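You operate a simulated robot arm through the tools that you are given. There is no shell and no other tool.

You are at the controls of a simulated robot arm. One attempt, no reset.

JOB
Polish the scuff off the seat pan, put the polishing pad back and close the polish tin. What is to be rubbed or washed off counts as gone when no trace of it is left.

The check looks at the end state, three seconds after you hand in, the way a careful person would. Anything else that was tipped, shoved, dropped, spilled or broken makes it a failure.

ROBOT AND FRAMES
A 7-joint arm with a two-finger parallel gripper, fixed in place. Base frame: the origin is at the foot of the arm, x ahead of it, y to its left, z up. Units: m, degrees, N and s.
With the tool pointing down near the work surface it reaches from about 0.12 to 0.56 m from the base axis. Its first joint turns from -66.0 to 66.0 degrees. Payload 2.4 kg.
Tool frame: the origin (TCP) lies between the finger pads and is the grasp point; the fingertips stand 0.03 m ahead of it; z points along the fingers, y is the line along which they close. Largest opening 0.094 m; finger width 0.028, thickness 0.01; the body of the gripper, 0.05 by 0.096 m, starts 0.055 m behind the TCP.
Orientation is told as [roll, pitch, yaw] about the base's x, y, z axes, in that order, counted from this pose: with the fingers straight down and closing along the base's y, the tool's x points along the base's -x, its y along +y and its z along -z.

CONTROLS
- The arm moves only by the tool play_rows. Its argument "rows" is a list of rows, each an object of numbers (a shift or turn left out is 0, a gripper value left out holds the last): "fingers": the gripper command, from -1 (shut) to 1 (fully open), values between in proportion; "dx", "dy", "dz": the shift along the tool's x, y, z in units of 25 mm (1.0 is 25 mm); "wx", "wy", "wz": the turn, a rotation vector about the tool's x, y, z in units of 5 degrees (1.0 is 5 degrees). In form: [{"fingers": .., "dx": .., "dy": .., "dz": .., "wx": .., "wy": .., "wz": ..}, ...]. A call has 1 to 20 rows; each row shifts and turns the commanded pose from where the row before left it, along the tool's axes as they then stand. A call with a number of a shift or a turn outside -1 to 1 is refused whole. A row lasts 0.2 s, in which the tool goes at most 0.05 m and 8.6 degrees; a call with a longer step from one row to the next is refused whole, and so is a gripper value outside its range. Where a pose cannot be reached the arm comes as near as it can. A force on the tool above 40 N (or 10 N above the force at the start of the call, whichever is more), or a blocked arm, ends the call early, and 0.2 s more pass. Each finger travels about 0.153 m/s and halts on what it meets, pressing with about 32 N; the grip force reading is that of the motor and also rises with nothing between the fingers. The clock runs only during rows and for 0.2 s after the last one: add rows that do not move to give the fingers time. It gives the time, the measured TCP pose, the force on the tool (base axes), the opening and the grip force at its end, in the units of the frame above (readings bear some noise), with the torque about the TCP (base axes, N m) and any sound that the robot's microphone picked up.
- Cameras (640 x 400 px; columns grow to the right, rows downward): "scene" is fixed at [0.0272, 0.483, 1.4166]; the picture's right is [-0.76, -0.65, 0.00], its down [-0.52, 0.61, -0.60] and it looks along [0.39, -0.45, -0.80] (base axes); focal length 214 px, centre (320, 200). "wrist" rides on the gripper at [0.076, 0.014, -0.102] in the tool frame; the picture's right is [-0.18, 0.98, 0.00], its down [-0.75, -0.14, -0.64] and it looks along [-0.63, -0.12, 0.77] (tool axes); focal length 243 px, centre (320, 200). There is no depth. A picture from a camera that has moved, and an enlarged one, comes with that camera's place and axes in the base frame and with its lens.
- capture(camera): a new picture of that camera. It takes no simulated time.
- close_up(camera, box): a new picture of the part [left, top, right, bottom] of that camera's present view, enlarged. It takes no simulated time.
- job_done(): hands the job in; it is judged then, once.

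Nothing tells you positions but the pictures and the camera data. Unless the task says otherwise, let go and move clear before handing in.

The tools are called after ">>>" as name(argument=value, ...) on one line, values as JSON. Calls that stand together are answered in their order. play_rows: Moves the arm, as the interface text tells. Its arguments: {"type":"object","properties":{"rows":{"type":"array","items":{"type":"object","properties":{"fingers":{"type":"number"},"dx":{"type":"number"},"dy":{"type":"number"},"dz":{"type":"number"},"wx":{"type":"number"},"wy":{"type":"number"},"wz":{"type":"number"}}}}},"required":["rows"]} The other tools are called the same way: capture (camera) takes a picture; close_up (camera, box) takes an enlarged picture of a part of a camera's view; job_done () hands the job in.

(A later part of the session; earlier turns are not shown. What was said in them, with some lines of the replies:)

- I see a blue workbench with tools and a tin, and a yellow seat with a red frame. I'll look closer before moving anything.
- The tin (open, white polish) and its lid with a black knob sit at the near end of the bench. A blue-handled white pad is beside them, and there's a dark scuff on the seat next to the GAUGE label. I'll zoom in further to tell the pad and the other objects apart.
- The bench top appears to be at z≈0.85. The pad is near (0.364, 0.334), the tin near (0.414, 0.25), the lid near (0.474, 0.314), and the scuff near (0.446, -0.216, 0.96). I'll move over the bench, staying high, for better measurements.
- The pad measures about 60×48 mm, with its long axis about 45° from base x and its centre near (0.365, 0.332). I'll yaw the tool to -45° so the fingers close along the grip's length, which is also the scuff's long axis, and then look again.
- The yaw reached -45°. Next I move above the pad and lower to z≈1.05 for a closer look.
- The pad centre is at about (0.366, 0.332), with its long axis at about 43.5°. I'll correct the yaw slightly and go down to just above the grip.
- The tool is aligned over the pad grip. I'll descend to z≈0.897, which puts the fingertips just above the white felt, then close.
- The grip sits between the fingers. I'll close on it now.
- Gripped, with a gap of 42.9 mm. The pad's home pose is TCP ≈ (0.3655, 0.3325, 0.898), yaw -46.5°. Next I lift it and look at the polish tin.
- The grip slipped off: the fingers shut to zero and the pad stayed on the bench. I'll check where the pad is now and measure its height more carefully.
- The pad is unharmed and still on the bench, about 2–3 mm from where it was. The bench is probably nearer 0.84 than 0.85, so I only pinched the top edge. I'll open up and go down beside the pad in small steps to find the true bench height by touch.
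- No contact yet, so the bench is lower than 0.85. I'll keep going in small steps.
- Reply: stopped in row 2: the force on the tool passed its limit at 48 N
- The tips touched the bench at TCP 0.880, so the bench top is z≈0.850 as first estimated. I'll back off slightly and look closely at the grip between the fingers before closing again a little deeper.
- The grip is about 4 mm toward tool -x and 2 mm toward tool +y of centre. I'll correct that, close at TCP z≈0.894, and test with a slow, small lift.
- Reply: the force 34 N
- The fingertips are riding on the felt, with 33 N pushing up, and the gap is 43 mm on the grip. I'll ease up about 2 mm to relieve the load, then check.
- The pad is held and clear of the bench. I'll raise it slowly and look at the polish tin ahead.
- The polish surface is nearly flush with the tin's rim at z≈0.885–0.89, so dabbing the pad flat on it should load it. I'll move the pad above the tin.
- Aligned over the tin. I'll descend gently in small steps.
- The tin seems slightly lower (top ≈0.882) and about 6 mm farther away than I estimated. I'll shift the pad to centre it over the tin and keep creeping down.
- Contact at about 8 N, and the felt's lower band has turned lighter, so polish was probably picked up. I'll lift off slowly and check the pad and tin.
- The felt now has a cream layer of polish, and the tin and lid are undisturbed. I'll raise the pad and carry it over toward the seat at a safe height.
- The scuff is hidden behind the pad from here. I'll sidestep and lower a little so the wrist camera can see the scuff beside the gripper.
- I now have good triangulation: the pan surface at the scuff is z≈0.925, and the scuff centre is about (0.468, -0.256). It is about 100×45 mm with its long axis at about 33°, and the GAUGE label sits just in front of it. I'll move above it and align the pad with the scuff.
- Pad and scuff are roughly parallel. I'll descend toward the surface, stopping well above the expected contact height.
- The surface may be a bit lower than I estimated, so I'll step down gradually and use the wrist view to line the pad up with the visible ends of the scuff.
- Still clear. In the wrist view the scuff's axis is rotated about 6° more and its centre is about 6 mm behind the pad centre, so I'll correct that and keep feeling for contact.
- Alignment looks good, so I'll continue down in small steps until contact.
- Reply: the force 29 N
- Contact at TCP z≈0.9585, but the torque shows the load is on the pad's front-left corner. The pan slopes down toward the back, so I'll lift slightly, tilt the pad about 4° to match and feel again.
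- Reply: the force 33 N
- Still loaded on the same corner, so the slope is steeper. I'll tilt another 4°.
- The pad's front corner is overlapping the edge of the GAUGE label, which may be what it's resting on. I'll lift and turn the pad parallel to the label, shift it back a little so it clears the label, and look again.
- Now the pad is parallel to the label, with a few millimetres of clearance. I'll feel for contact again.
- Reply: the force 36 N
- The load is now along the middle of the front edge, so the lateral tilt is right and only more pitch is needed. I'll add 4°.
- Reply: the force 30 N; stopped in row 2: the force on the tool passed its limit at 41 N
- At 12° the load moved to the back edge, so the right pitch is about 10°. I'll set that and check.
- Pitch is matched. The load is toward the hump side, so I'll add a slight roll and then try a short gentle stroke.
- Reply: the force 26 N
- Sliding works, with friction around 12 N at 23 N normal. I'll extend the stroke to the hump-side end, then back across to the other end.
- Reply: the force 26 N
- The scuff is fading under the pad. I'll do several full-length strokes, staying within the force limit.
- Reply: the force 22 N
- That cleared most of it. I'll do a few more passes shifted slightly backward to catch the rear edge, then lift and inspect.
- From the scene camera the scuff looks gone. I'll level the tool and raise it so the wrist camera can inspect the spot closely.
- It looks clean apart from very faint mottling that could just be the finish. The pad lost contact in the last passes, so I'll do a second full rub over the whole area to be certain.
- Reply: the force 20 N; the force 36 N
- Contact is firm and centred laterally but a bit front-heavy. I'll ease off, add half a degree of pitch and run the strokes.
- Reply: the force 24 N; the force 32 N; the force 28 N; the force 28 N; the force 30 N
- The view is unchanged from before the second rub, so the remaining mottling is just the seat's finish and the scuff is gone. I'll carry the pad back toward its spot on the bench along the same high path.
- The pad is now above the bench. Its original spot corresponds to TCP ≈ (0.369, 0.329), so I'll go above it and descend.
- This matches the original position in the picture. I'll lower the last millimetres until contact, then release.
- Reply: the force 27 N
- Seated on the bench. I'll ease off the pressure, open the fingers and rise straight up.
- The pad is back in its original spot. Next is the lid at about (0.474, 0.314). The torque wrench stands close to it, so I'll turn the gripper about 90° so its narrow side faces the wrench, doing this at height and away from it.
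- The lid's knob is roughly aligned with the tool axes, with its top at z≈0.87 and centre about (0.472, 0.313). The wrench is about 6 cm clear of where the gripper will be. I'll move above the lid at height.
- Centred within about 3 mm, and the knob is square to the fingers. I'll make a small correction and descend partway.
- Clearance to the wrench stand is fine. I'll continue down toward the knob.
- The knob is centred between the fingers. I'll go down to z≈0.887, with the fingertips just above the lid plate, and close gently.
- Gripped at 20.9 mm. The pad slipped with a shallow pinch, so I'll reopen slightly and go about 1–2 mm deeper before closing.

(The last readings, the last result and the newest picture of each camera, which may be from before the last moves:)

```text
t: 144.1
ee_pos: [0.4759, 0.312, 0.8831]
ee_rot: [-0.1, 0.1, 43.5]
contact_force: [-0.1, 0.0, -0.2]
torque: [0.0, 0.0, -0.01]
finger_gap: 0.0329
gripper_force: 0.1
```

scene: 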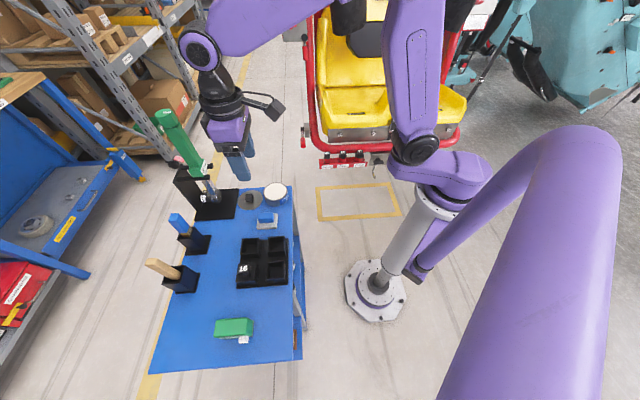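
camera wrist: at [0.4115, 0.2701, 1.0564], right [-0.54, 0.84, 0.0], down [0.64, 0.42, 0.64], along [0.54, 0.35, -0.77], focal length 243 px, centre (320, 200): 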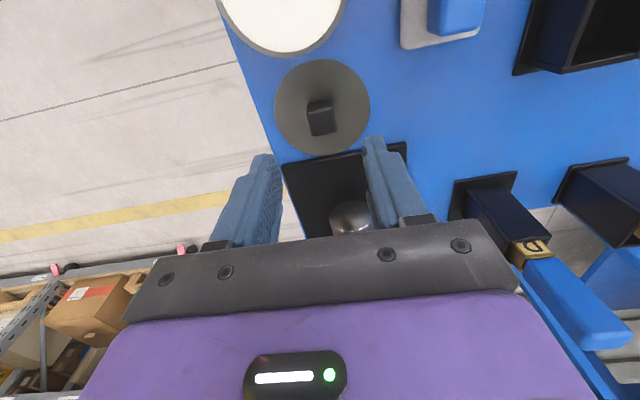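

>>> play_rows(rows=[{"fingers": -0.45}, {"fingers": -0.6}, {"fingers": -1}, {"fingers": -1}, {"fingers": -1}])

>>> play_rows(rows=[{"dz": -0.06}, {"dz": -0.06}, {"dz": -0.08}, {"dz": -0.1}, {"dz": -0.1}, {"dz": 0}])

>>> close_up(camera="scene", box=[230, 165, 280, 205])

>>> close_up(camera="wrist", box=[220, 60, 420, 220])

```text
t: 145.3
ee_pos: [0.4773, 0.3133, 0.8829]
ee_rot: [0.0, 0.0, 43.5]
contact_force: [-0.2, -0.5, 0.0]
torque: [-0.03, 0.02, 0.01]
finger_gap: 0.0205
gripper_force: 31.8
```

```text
t: 146.7
ee_pos: [0.4759, 0.3123, 0.8944]
ee_rot: [0.0, 0.0, 43.5]
contact_force: [0.5, 0.4, -0.2]
torque: [0.0, -0.04, 0.0]
finger_gap: 0.0208
gripper_force: 32.1
```

```text
10.00 times, centred on (255, 185) of scene
camera zoom: at [0.0272, 0.483, 1.4166], right [-0.76, -0.65, 0.0], down [-0.52, 0.61, -0.6], along [0.39, -0.45, -0.8], focal length 2145 px, centre (970, 350)
```

zoom: 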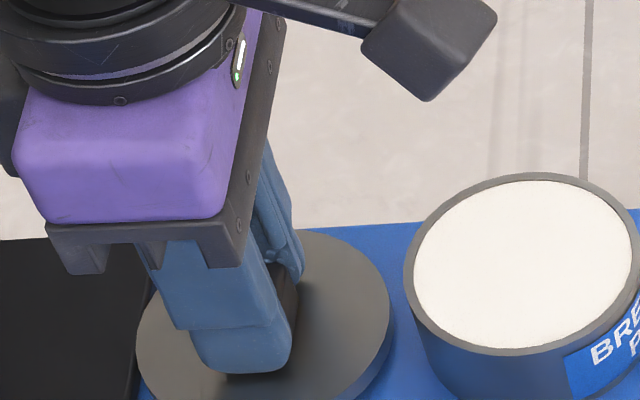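

```text
2.50 times, centred on (320, 140) of wrist
camera zoom: at [0.4099, 0.27, 0.9969], right [-0.54, 0.84, 0.0], down [0.64, 0.42, 0.64], along [0.54, 0.35, -0.77], focal length 606 px, centre (320, 350)
```

zoom: 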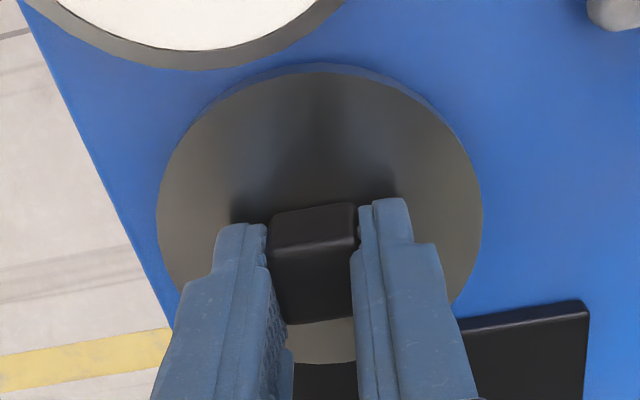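

The lid is lifting with the gripper. I'll raise it above the tin's height.

>>> play_rows(rows=[{"dz": -0.3}, {"dz": -0.5}, {"dz": -0.6}, {"dz": -0.6}, {"dz": -0.4}, {"dz": 0}, {"dz": 0}])

>>> capture(camera="wrist")

>>> close_up(camera="scene", box=[220, 140, 310, 210])

```text
t: 148.3
ee_pos: [0.4759, 0.3113, 0.9557]
ee_rot: [-0.1, 0.0, 43.5]
contact_force: [0.3, 0.2, -0.8]
torque: [-0.02, 0.0, 0.02]
finger_gap: 0.0209
gripper_force: 32.1
```

```text
taken
camera wrist: at [0.4099, 0.2695, 1.0579], right [-0.54, 0.84, 0.0], down [0.64, 0.42, 0.64], along [0.54, 0.35, -0.77], focal length 243 px, centre (320, 200)
```

wrist: 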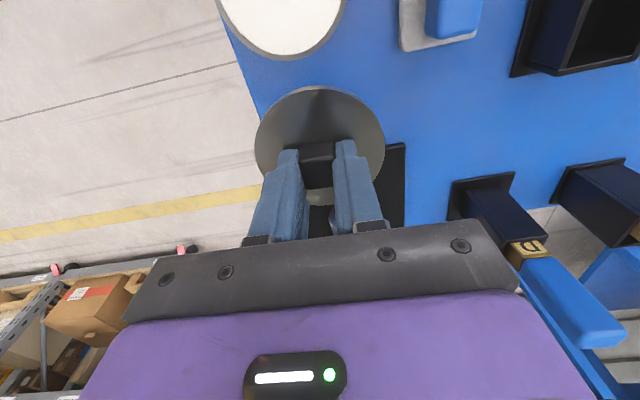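

```text
5.71 times, centred on (265, 175) of scene
camera zoom: at [0.0272, 0.483, 1.4166], right [-0.76, -0.65, 0.0], down [-0.52, 0.61, -0.6], along [0.39, -0.45, -0.8], focal length 1226 px, centre (634, 343)
```

zoom: 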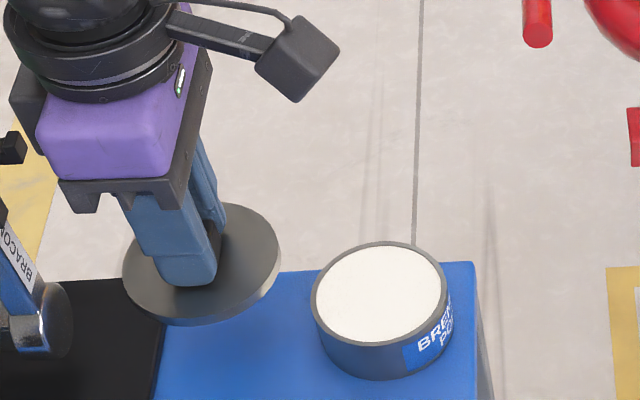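

The lid is held level and clear. I'll move it over the tin and compare outlines from both cameras.

>>> play_rows(rows=[{"dx": 0.5}, {"dx": 0.8, "dy": -0.1}, {"dx": 0.8, "dy": -0.1}, {"dx": 0.8, "dy": -0.14}, {"dx": 0.65}, {"dz": 0}, {"dz": 0}])

>>> play_rows(rows=[{"dz": 0.4}, {"dz": 0.4}, {"dz": 0.2}, {"dz": 0}, {"dz": 0}])

>>> close_up(camera="scene", box=[236, 156, 310, 216])

>>> close_up(camera="wrist", box=[220, 20, 420, 180])

```text
t: 149.9
ee_pos: [0.4178, 0.2443, 0.9555]
ee_rot: [0.0, 0.0, 43.6]
contact_force: [-0.8, 0.9, 0.5]
torque: [-0.02, 0.0, -0.02]
finger_gap: 0.0206
gripper_force: 33.0
```

```text
t: 151.1
ee_pos: [0.4177, 0.2446, 0.9302]
ee_rot: [0.0, 0.0, 43.5]
contact_force: [-0.8, 0.4, -0.9]
torque: [0.04, 0.0, 0.01]
finger_gap: 0.0208
gripper_force: 32.4
```

```text
6.67 times, centred on (273, 186) of scene
camera zoom: at [0.0272, 0.483, 1.4166], right [-0.76, -0.65, 0.0], down [-0.52, 0.61, -0.6], along [0.39, -0.45, -0.8], focal length 1430 px, centre (633, 293)
```

zoom: 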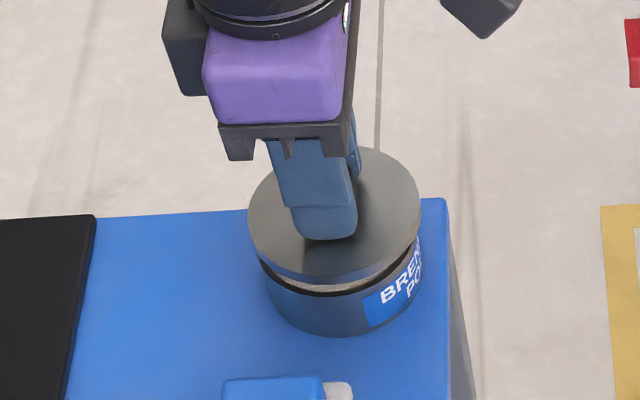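

```text
2.50 times, centred on (320, 100) of wrist
camera zoom: at [0.3522, 0.2025, 1.0321], right [-0.54, 0.84, 0.0], down [0.64, 0.42, 0.64], along [0.54, 0.35, -0.77], focal length 606 px, centre (320, 450)
```

zoom: 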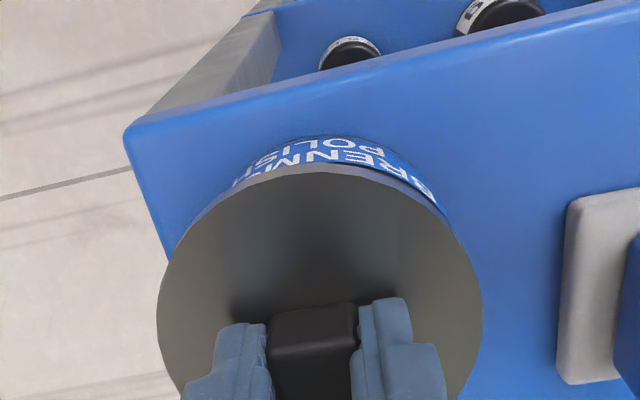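

>>> close_up(camera="wrist", box=[270, 60, 390, 120])

>>> close_up(camera="scene", box=[258, 170, 298, 208])

```text
5.33 times, centred on (330, 90) of wrist
camera zoom: at [0.3522, 0.2025, 1.0321], right [-0.54, 0.84, 0.0], down [0.64, 0.42, 0.64], along [0.54, 0.35, -0.77], focal length 1294 px, centre (267, 787)
```

zoom: 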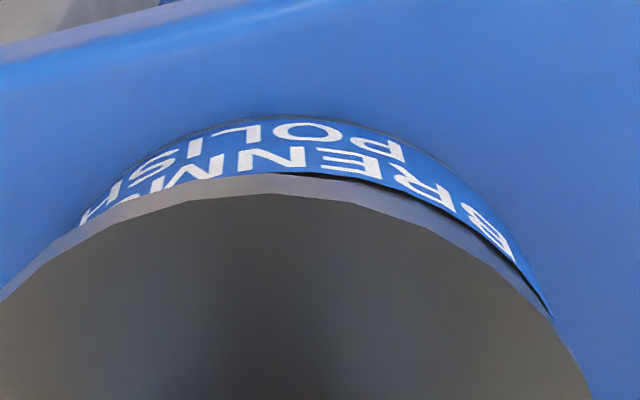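

```text
10.53 times, centred on (278, 189) of scene
camera zoom: at [0.0272, 0.483, 1.4166], right [-0.76, -0.65, 0.0], down [-0.52, 0.61, -0.6], along [0.39, -0.45, -0.8], focal length 2258 px, centre (762, 316)
```

zoom: 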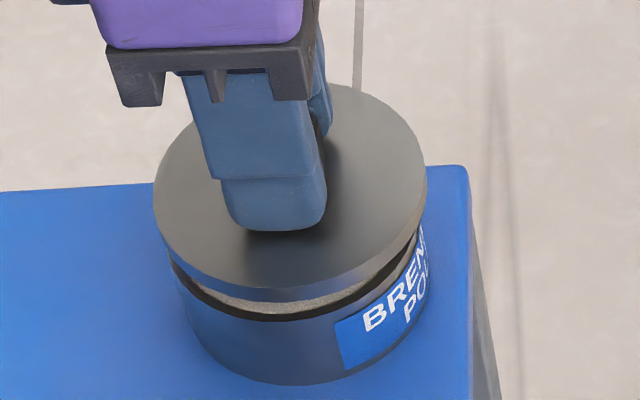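

>>> close_up(camera="wrist", box=[262, 78, 312, 120])

>>> close_up(camera="wrist", box=[342, 78, 392, 120])

>>> close_up(camera="scene", box=[262, 188, 300, 212])

```text
9.52 times, centred on (287, 99) of wrist
camera zoom: at [0.3522, 0.2025, 1.0321], right [-0.54, 0.84, 0.0], down [0.64, 0.42, 0.64], along [0.54, 0.35, -0.77], focal length 2311 px, centre (634, 1162)
```

zoom: 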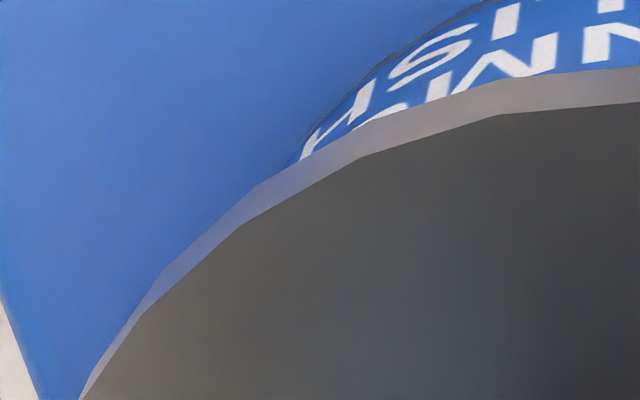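

```text
9.52 times, centred on (367, 99) of wrist
camera zoom: at [0.3522, 0.2025, 1.0321], right [-0.54, 0.84, 0.0], down [0.64, 0.42, 0.64], along [0.54, 0.35, -0.77], focal length 2311 px, centre (-128, 1162)
```

zoom: 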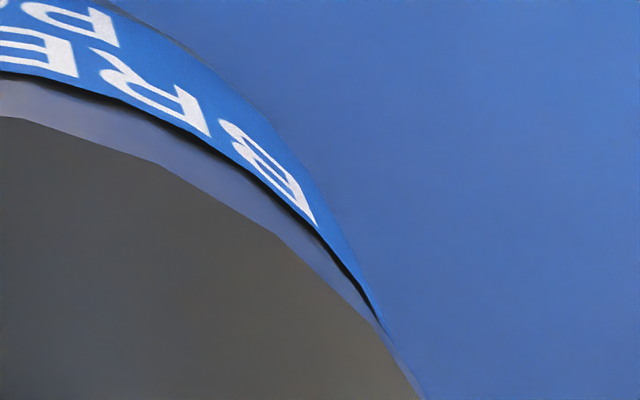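

```text
16.00 times, centred on (281, 200) of scene
camera zoom: at [0.0272, 0.483, 1.4166], right [-0.76, -0.65, 0.0], down [-0.52, 0.61, -0.6], along [0.39, -0.45, -0.8], focal length 3432 px, centre (944, 200)
```

zoom: 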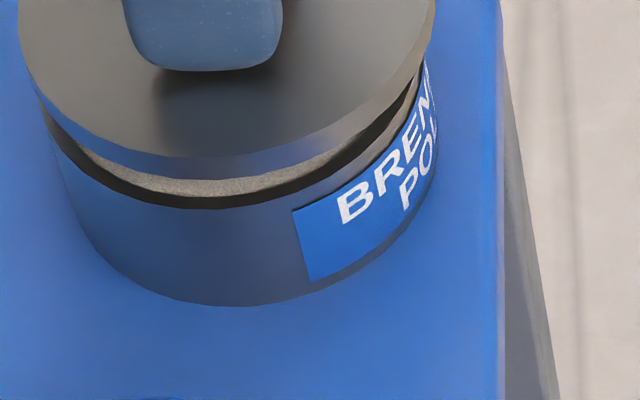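

The outlines suggest the tin centre is about 2–3 mm off the lid centre. I'll nudge the lid, lower it closer and re-measure.

>>> play_rows(rows=[{"dx": -0.1, "dy": 0.06}, {"dz": 0.15}, {"dz": 0.15}, {"dz": 0.05}, {"dz": 0}, {"dz": 0}])

>>> close_up(camera="wrist", box=[260, 60, 380, 130])

>>> close_up(camera="scene", box=[254, 178, 302, 210])

```text
t: 152.5
ee_pos: [0.4192, 0.2477, 0.9203]
ee_rot: [0.0, 0.0, 43.5]
contact_force: [-0.4, -0.1, -0.1]
torque: [0.02, 0.01, -0.01]
finger_gap: 0.0208
gripper_force: 31.8
```

```text
5.33 times, centred on (320, 95) of wrist
camera zoom: at [0.353, 0.2062, 1.0226], right [-0.54, 0.84, 0.0], down [0.64, 0.42, 0.64], along [0.54, 0.35, -0.77], focal length 1294 px, centre (320, 760)
```

zoom: 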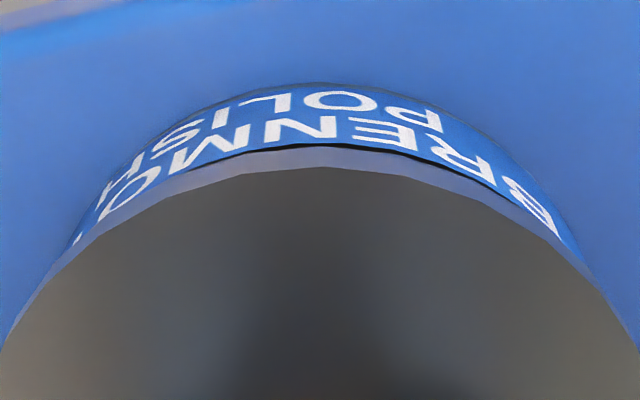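

```text
12.50 times, centred on (278, 194) of scene
camera zoom: at [0.0272, 0.483, 1.4166], right [-0.76, -0.65, 0.0], down [-0.52, 0.61, -0.6], along [0.39, -0.45, -0.8], focal length 2681 px, centre (845, 275)
```

zoom: 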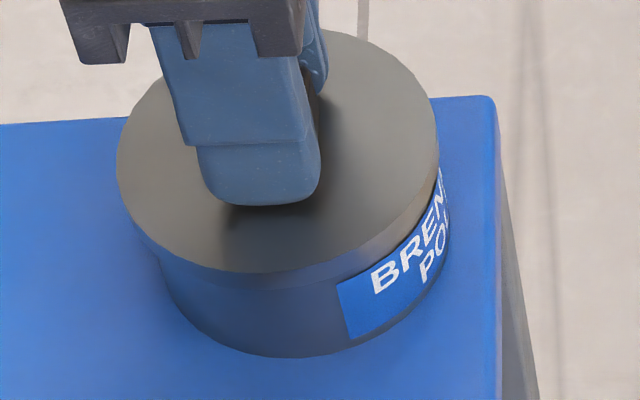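

>>> close_up(camera="wrist", box=[255, 80, 305, 122])

>>> close_up(camera="wrist", box=[340, 80, 390, 122])

>>> close_up(camera="scene", box=[258, 190, 298, 212])

```text
9.52 times, centred on (280, 101) of wrist
camera zoom: at [0.353, 0.2062, 1.0226], right [-0.54, 0.84, 0.0], down [0.64, 0.42, 0.64], along [0.54, 0.35, -0.77], focal length 2311 px, centre (701, 1143)
```

zoom: 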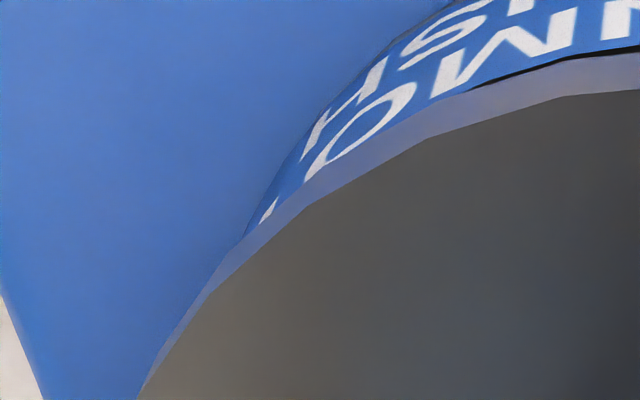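

```text
9.52 times, centred on (365, 101) of wrist
camera zoom: at [0.353, 0.2062, 1.0226], right [-0.54, 0.84, 0.0], down [0.64, 0.42, 0.64], along [0.54, 0.35, -0.77], focal length 2311 px, centre (-109, 1143)
```

zoom: 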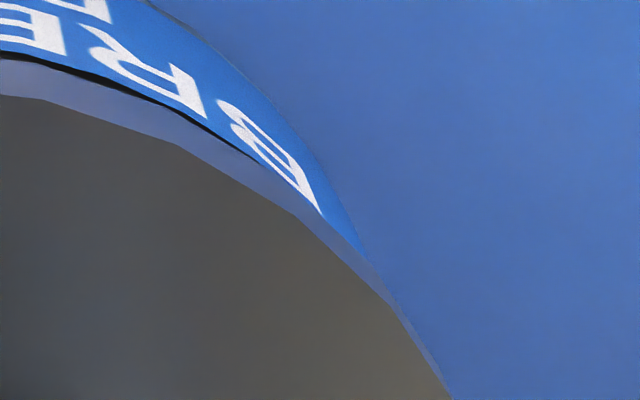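

```text
16.00 times, centred on (278, 201) of scene
camera zoom: at [0.0272, 0.483, 1.4166], right [-0.76, -0.65, 0.0], down [-0.52, 0.61, -0.6], along [0.39, -0.45, -0.8], focal length 3432 px, centre (992, 184)
```

zoom: 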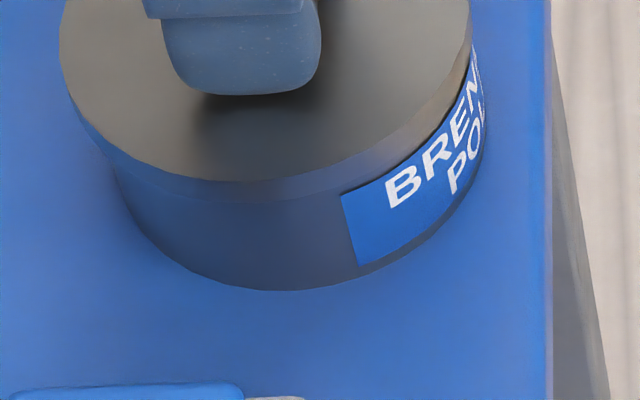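

Both views now agree within about 1–2 mm. I'll make a last small nudge and lower onto the tin in fine steps.

>>> play_rows(rows=[{"dy": -0.03}, {"dz": 0.05}, {"dz": 0.04}, {"dz": 0}])

>>> play_rows(rows=[{"dz": 0.03}, {"dz": 0.03}, {"dz": 0}])

```text
t: 153.5
ee_pos: [0.42, 0.2487, 0.9179]
ee_rot: [0.0, 0.1, 43.4]
contact_force: [0.1, 0.4, -0.3]
torque: [0.0, 0.0, 0.01]
finger_gap: 0.0206
gripper_force: 32.3
```

```text
t: 154.3
ee_pos: [0.4181, 0.2472, 0.9173]
ee_rot: [0.0, 0.0, 43.7]
contact_force: [-10.7, -4.0, 20.2]
torque: [-0.08, 0.33, 0.02]
finger_gap: 0.0205
gripper_force: 31.7
heard: snap
```

A snap was heard, so the lid likely clicked onto the tin. I'll look before doing anything else.

>>> close_up(camera="scene", box=[254, 178, 302, 210])

>>> close_up(camera="wrist", box=[240, 40, 400, 160])

>>> close_up(camera="scene", box=[220, 140, 320, 240])

```text
12.50 times, centred on (278, 194) of scene
camera zoom: at [0.0266, 0.4827, 1.4167], right [-0.76, -0.65, 0.0], down [-0.52, 0.61, -0.6], along [0.39, -0.45, -0.8], focal length 2681 px, centre (845, 275)
```

zoom: 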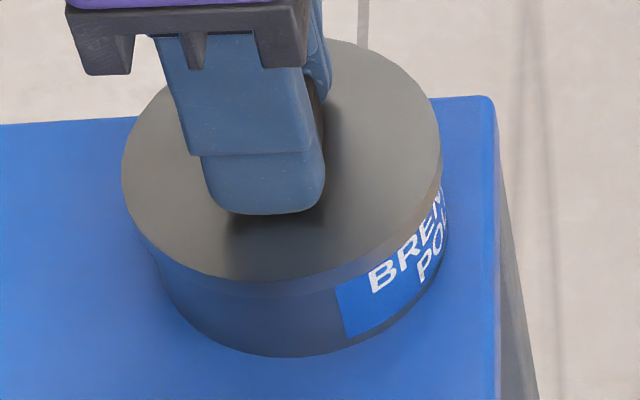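

```text
3.33 times, centred on (320, 100) of wrist
camera zoom: at [0.3523, 0.2059, 1.0195], right [-0.54, 0.84, 0.0], down [0.64, 0.42, 0.64], along [0.54, 0.35, -0.77], focal length 809 px, centre (320, 533)
```

zoom: 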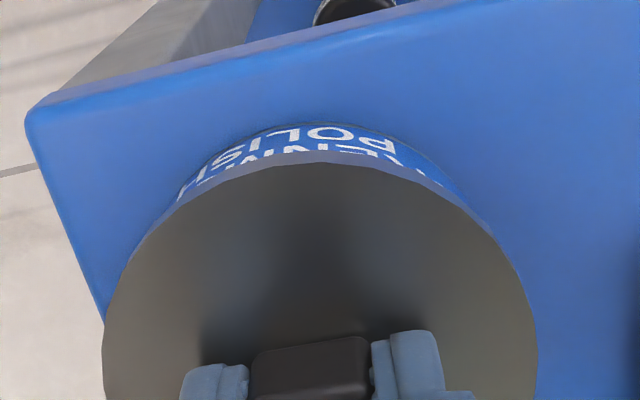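

```text
4.00 times, centred on (270, 190) of scene
camera zoom: at [0.0266, 0.4827, 1.4167], right [-0.76, -0.65, 0.0], down [-0.52, 0.61, -0.6], along [0.39, -0.45, -0.8], focal length 858 px, centre (520, 240)
```

zoom: 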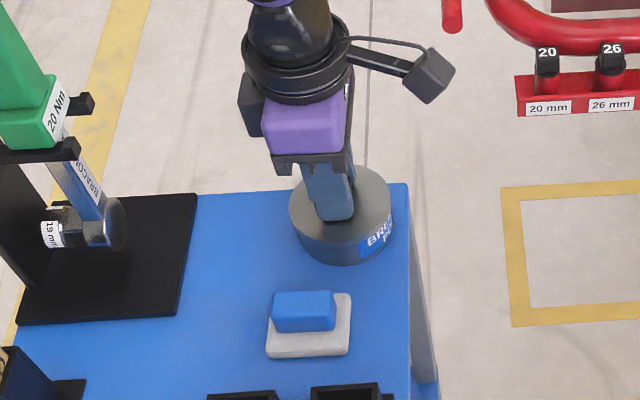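

The lid is seated and level on the tin. I'll relieve the downward load slightly, open the fingers and rise straight up.

>>> play_rows(rows=[{"dz": -0.02}, {"dz": 0}, {"fingers": -0.4}, {"fingers": -0.1}, {"fingers": 0.0}, {"dz": 0}])

>>> close_up(camera="wrist", box=[220, 40, 420, 200])

>>> close_up(camera="scene", box=[254, 178, 302, 210])

```text
t: 155.7
ee_pos: [0.4187, 0.2478, 0.9177]
ee_rot: [0.0, 0.0, 43.5]
contact_force: [-0.1, -0.2, 0.6]
torque: [-0.01, 0.0, -0.06]
finger_gap: 0.0472
gripper_force: 0.1
```

```text
2.50 times, centred on (320, 120) of wrist
camera zoom: at [0.3535, 0.2059, 1.0192], right [-0.54, 0.84, 0.0], down [0.64, 0.42, 0.64], along [0.54, 0.35, -0.77], focal length 606 px, centre (320, 400)
```

zoom: 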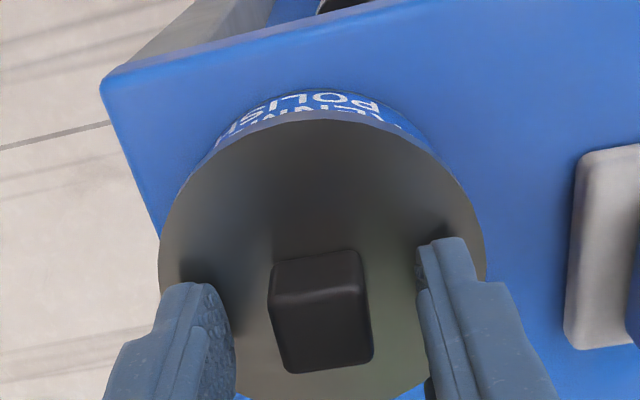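

```text
12.50 times, centred on (278, 194) of scene
camera zoom: at [0.0272, 0.483, 1.4166], right [-0.76, -0.65, 0.0], down [-0.52, 0.61, -0.6], along [0.39, -0.45, -0.8], focal length 2681 px, centre (845, 275)
```

zoom: 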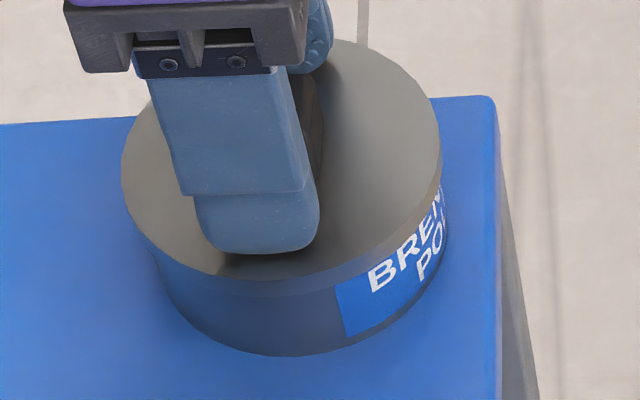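

The fingers are clear of the knob. I'll go straight up and then check the final state.

>>> play_rows(rows=[{"dz": -0.3}, {"dz": -0.6}, {"dz": -1}, {"dz": -1}, {"dz": -1}, {"dz": -1}, {"dz": -1}, {"dz": -1}, {"dz": -1}, {"dz": 0}])

>>> capture(camera="scene")

>>> close_up(camera="scene", box=[236, 176, 300, 236])

>>> capture(camera="wrist")

```text
t: 157.9
ee_pos: [0.4185, 0.2476, 1.1137]
ee_rot: [0.0, -0.1, 43.5]
contact_force: [0.1, 0.5, 0.0]
torque: [0.0, -0.01, 0.03]
finger_gap: 0.0472
gripper_force: 0.0
```

```text
taken
```

scene: 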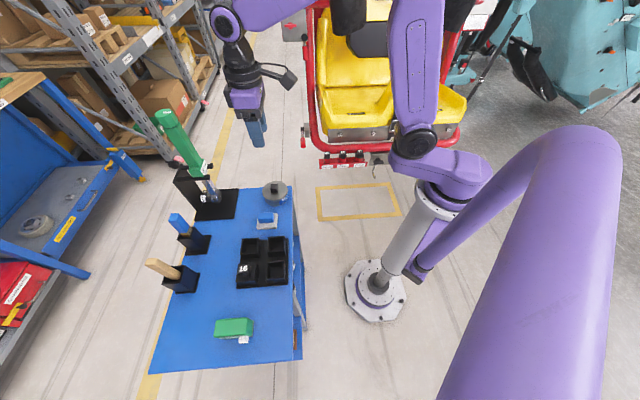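

```text
6.67 times, centred on (268, 206) of scene
camera zoom: at [0.0272, 0.483, 1.4166], right [-0.76, -0.65, 0.0], down [-0.52, 0.61, -0.6], along [0.39, -0.45, -0.8], focal length 1430 px, centre (667, 160)
```

zoom: 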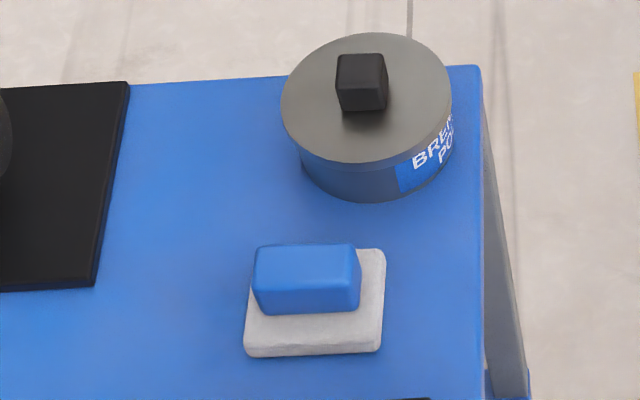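

```text
taken
camera wrist: at [0.3525, 0.2052, 1.2164], right [-0.54, 0.84, 0.0], down [0.64, 0.42, 0.64], along [0.54, 0.35, -0.77], focal length 243 px, centre (320, 200)
```

wrist: 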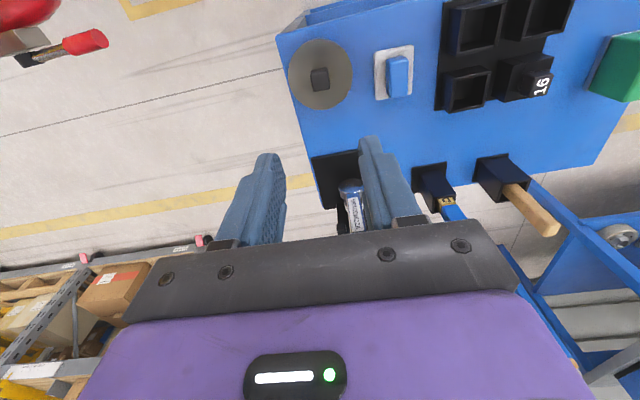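

>>> close_up(camera="scene", box=[258, 176, 298, 208])

>>> close_up(camera="scene", box=[330, 80, 410, 130])

>>> close_up(camera="wrist", box=[270, 20, 430, 130])

```text
12.50 times, centred on (278, 192) of scene
camera zoom: at [0.0272, 0.483, 1.4166], right [-0.76, -0.65, 0.0], down [-0.52, 0.61, -0.6], along [0.39, -0.45, -0.8], focal length 2681 px, centre (845, 300)
```

zoom: 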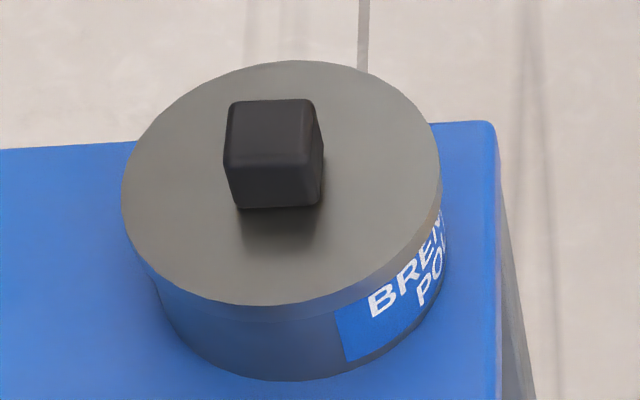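

```text
8.00 times, centred on (370, 105) of scene
camera zoom: at [0.0272, 0.483, 1.4166], right [-0.76, -0.65, 0.0], down [-0.52, 0.61, -0.6], along [0.39, -0.45, -0.8], focal length 1716 px, centre (-80, 960)
```

zoom: 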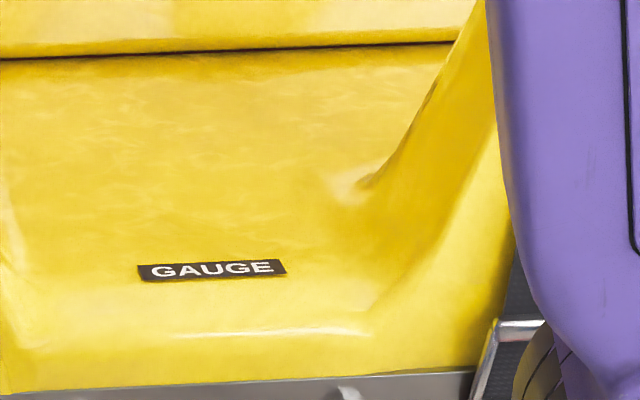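

```text
3.64 times, centred on (350, 75) of wrist
camera zoom: at [0.3525, 0.2052, 1.2164], right [-0.54, 0.84, 0.0], down [0.64, 0.42, 0.64], along [0.54, 0.35, -0.77], focal length 882 px, centre (211, 654)
```

zoom: 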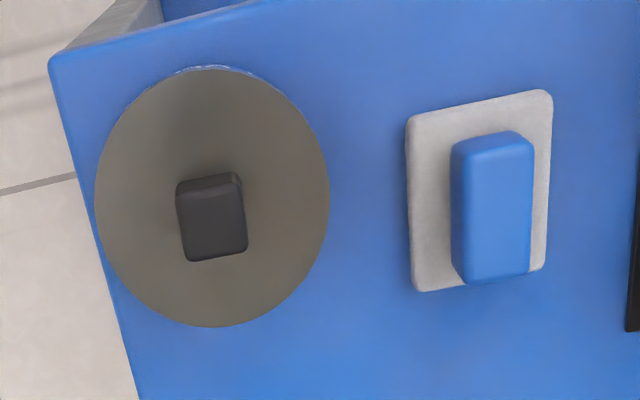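

The scuff is gone, the pad is back in its place, and the lid snapped shut on the tin. The gripper is empty and clear, and nothing else looks disturbed, so I'm handing in.

>>> job_done()

```text
The job is handed in.
```

I polished the scuff off the seat pan, put the pad back, and closed the polish tin. I've handed the job in but have no result from the check yet.

- **Scuff:** No trace shows in either camera. Some faint mottling remains on the pan. A second full rub didn't change it and similar mottling shows elsewhere on the seat, so I took it as the seat's finish.
- **Pad:** It is back on the bench, felt side down, matching its starting position in the picture. My first pinch on it slipped and shifted it a couple of millimetres, which I corrected when I put it down.
- **Tin:** The lid went on level and centred, and the microphone picked up a snap as it seated.

While I was matching the slope, the pad's front corner briefly pressed on the edge of the GAUGE label; the label looks unmarked. The fingertips also touched the bare bench once, at about 48 N, when I measured its height. Nothing else looks moved or knocked, and the gripper ended empty and about 20 cm above the tin.
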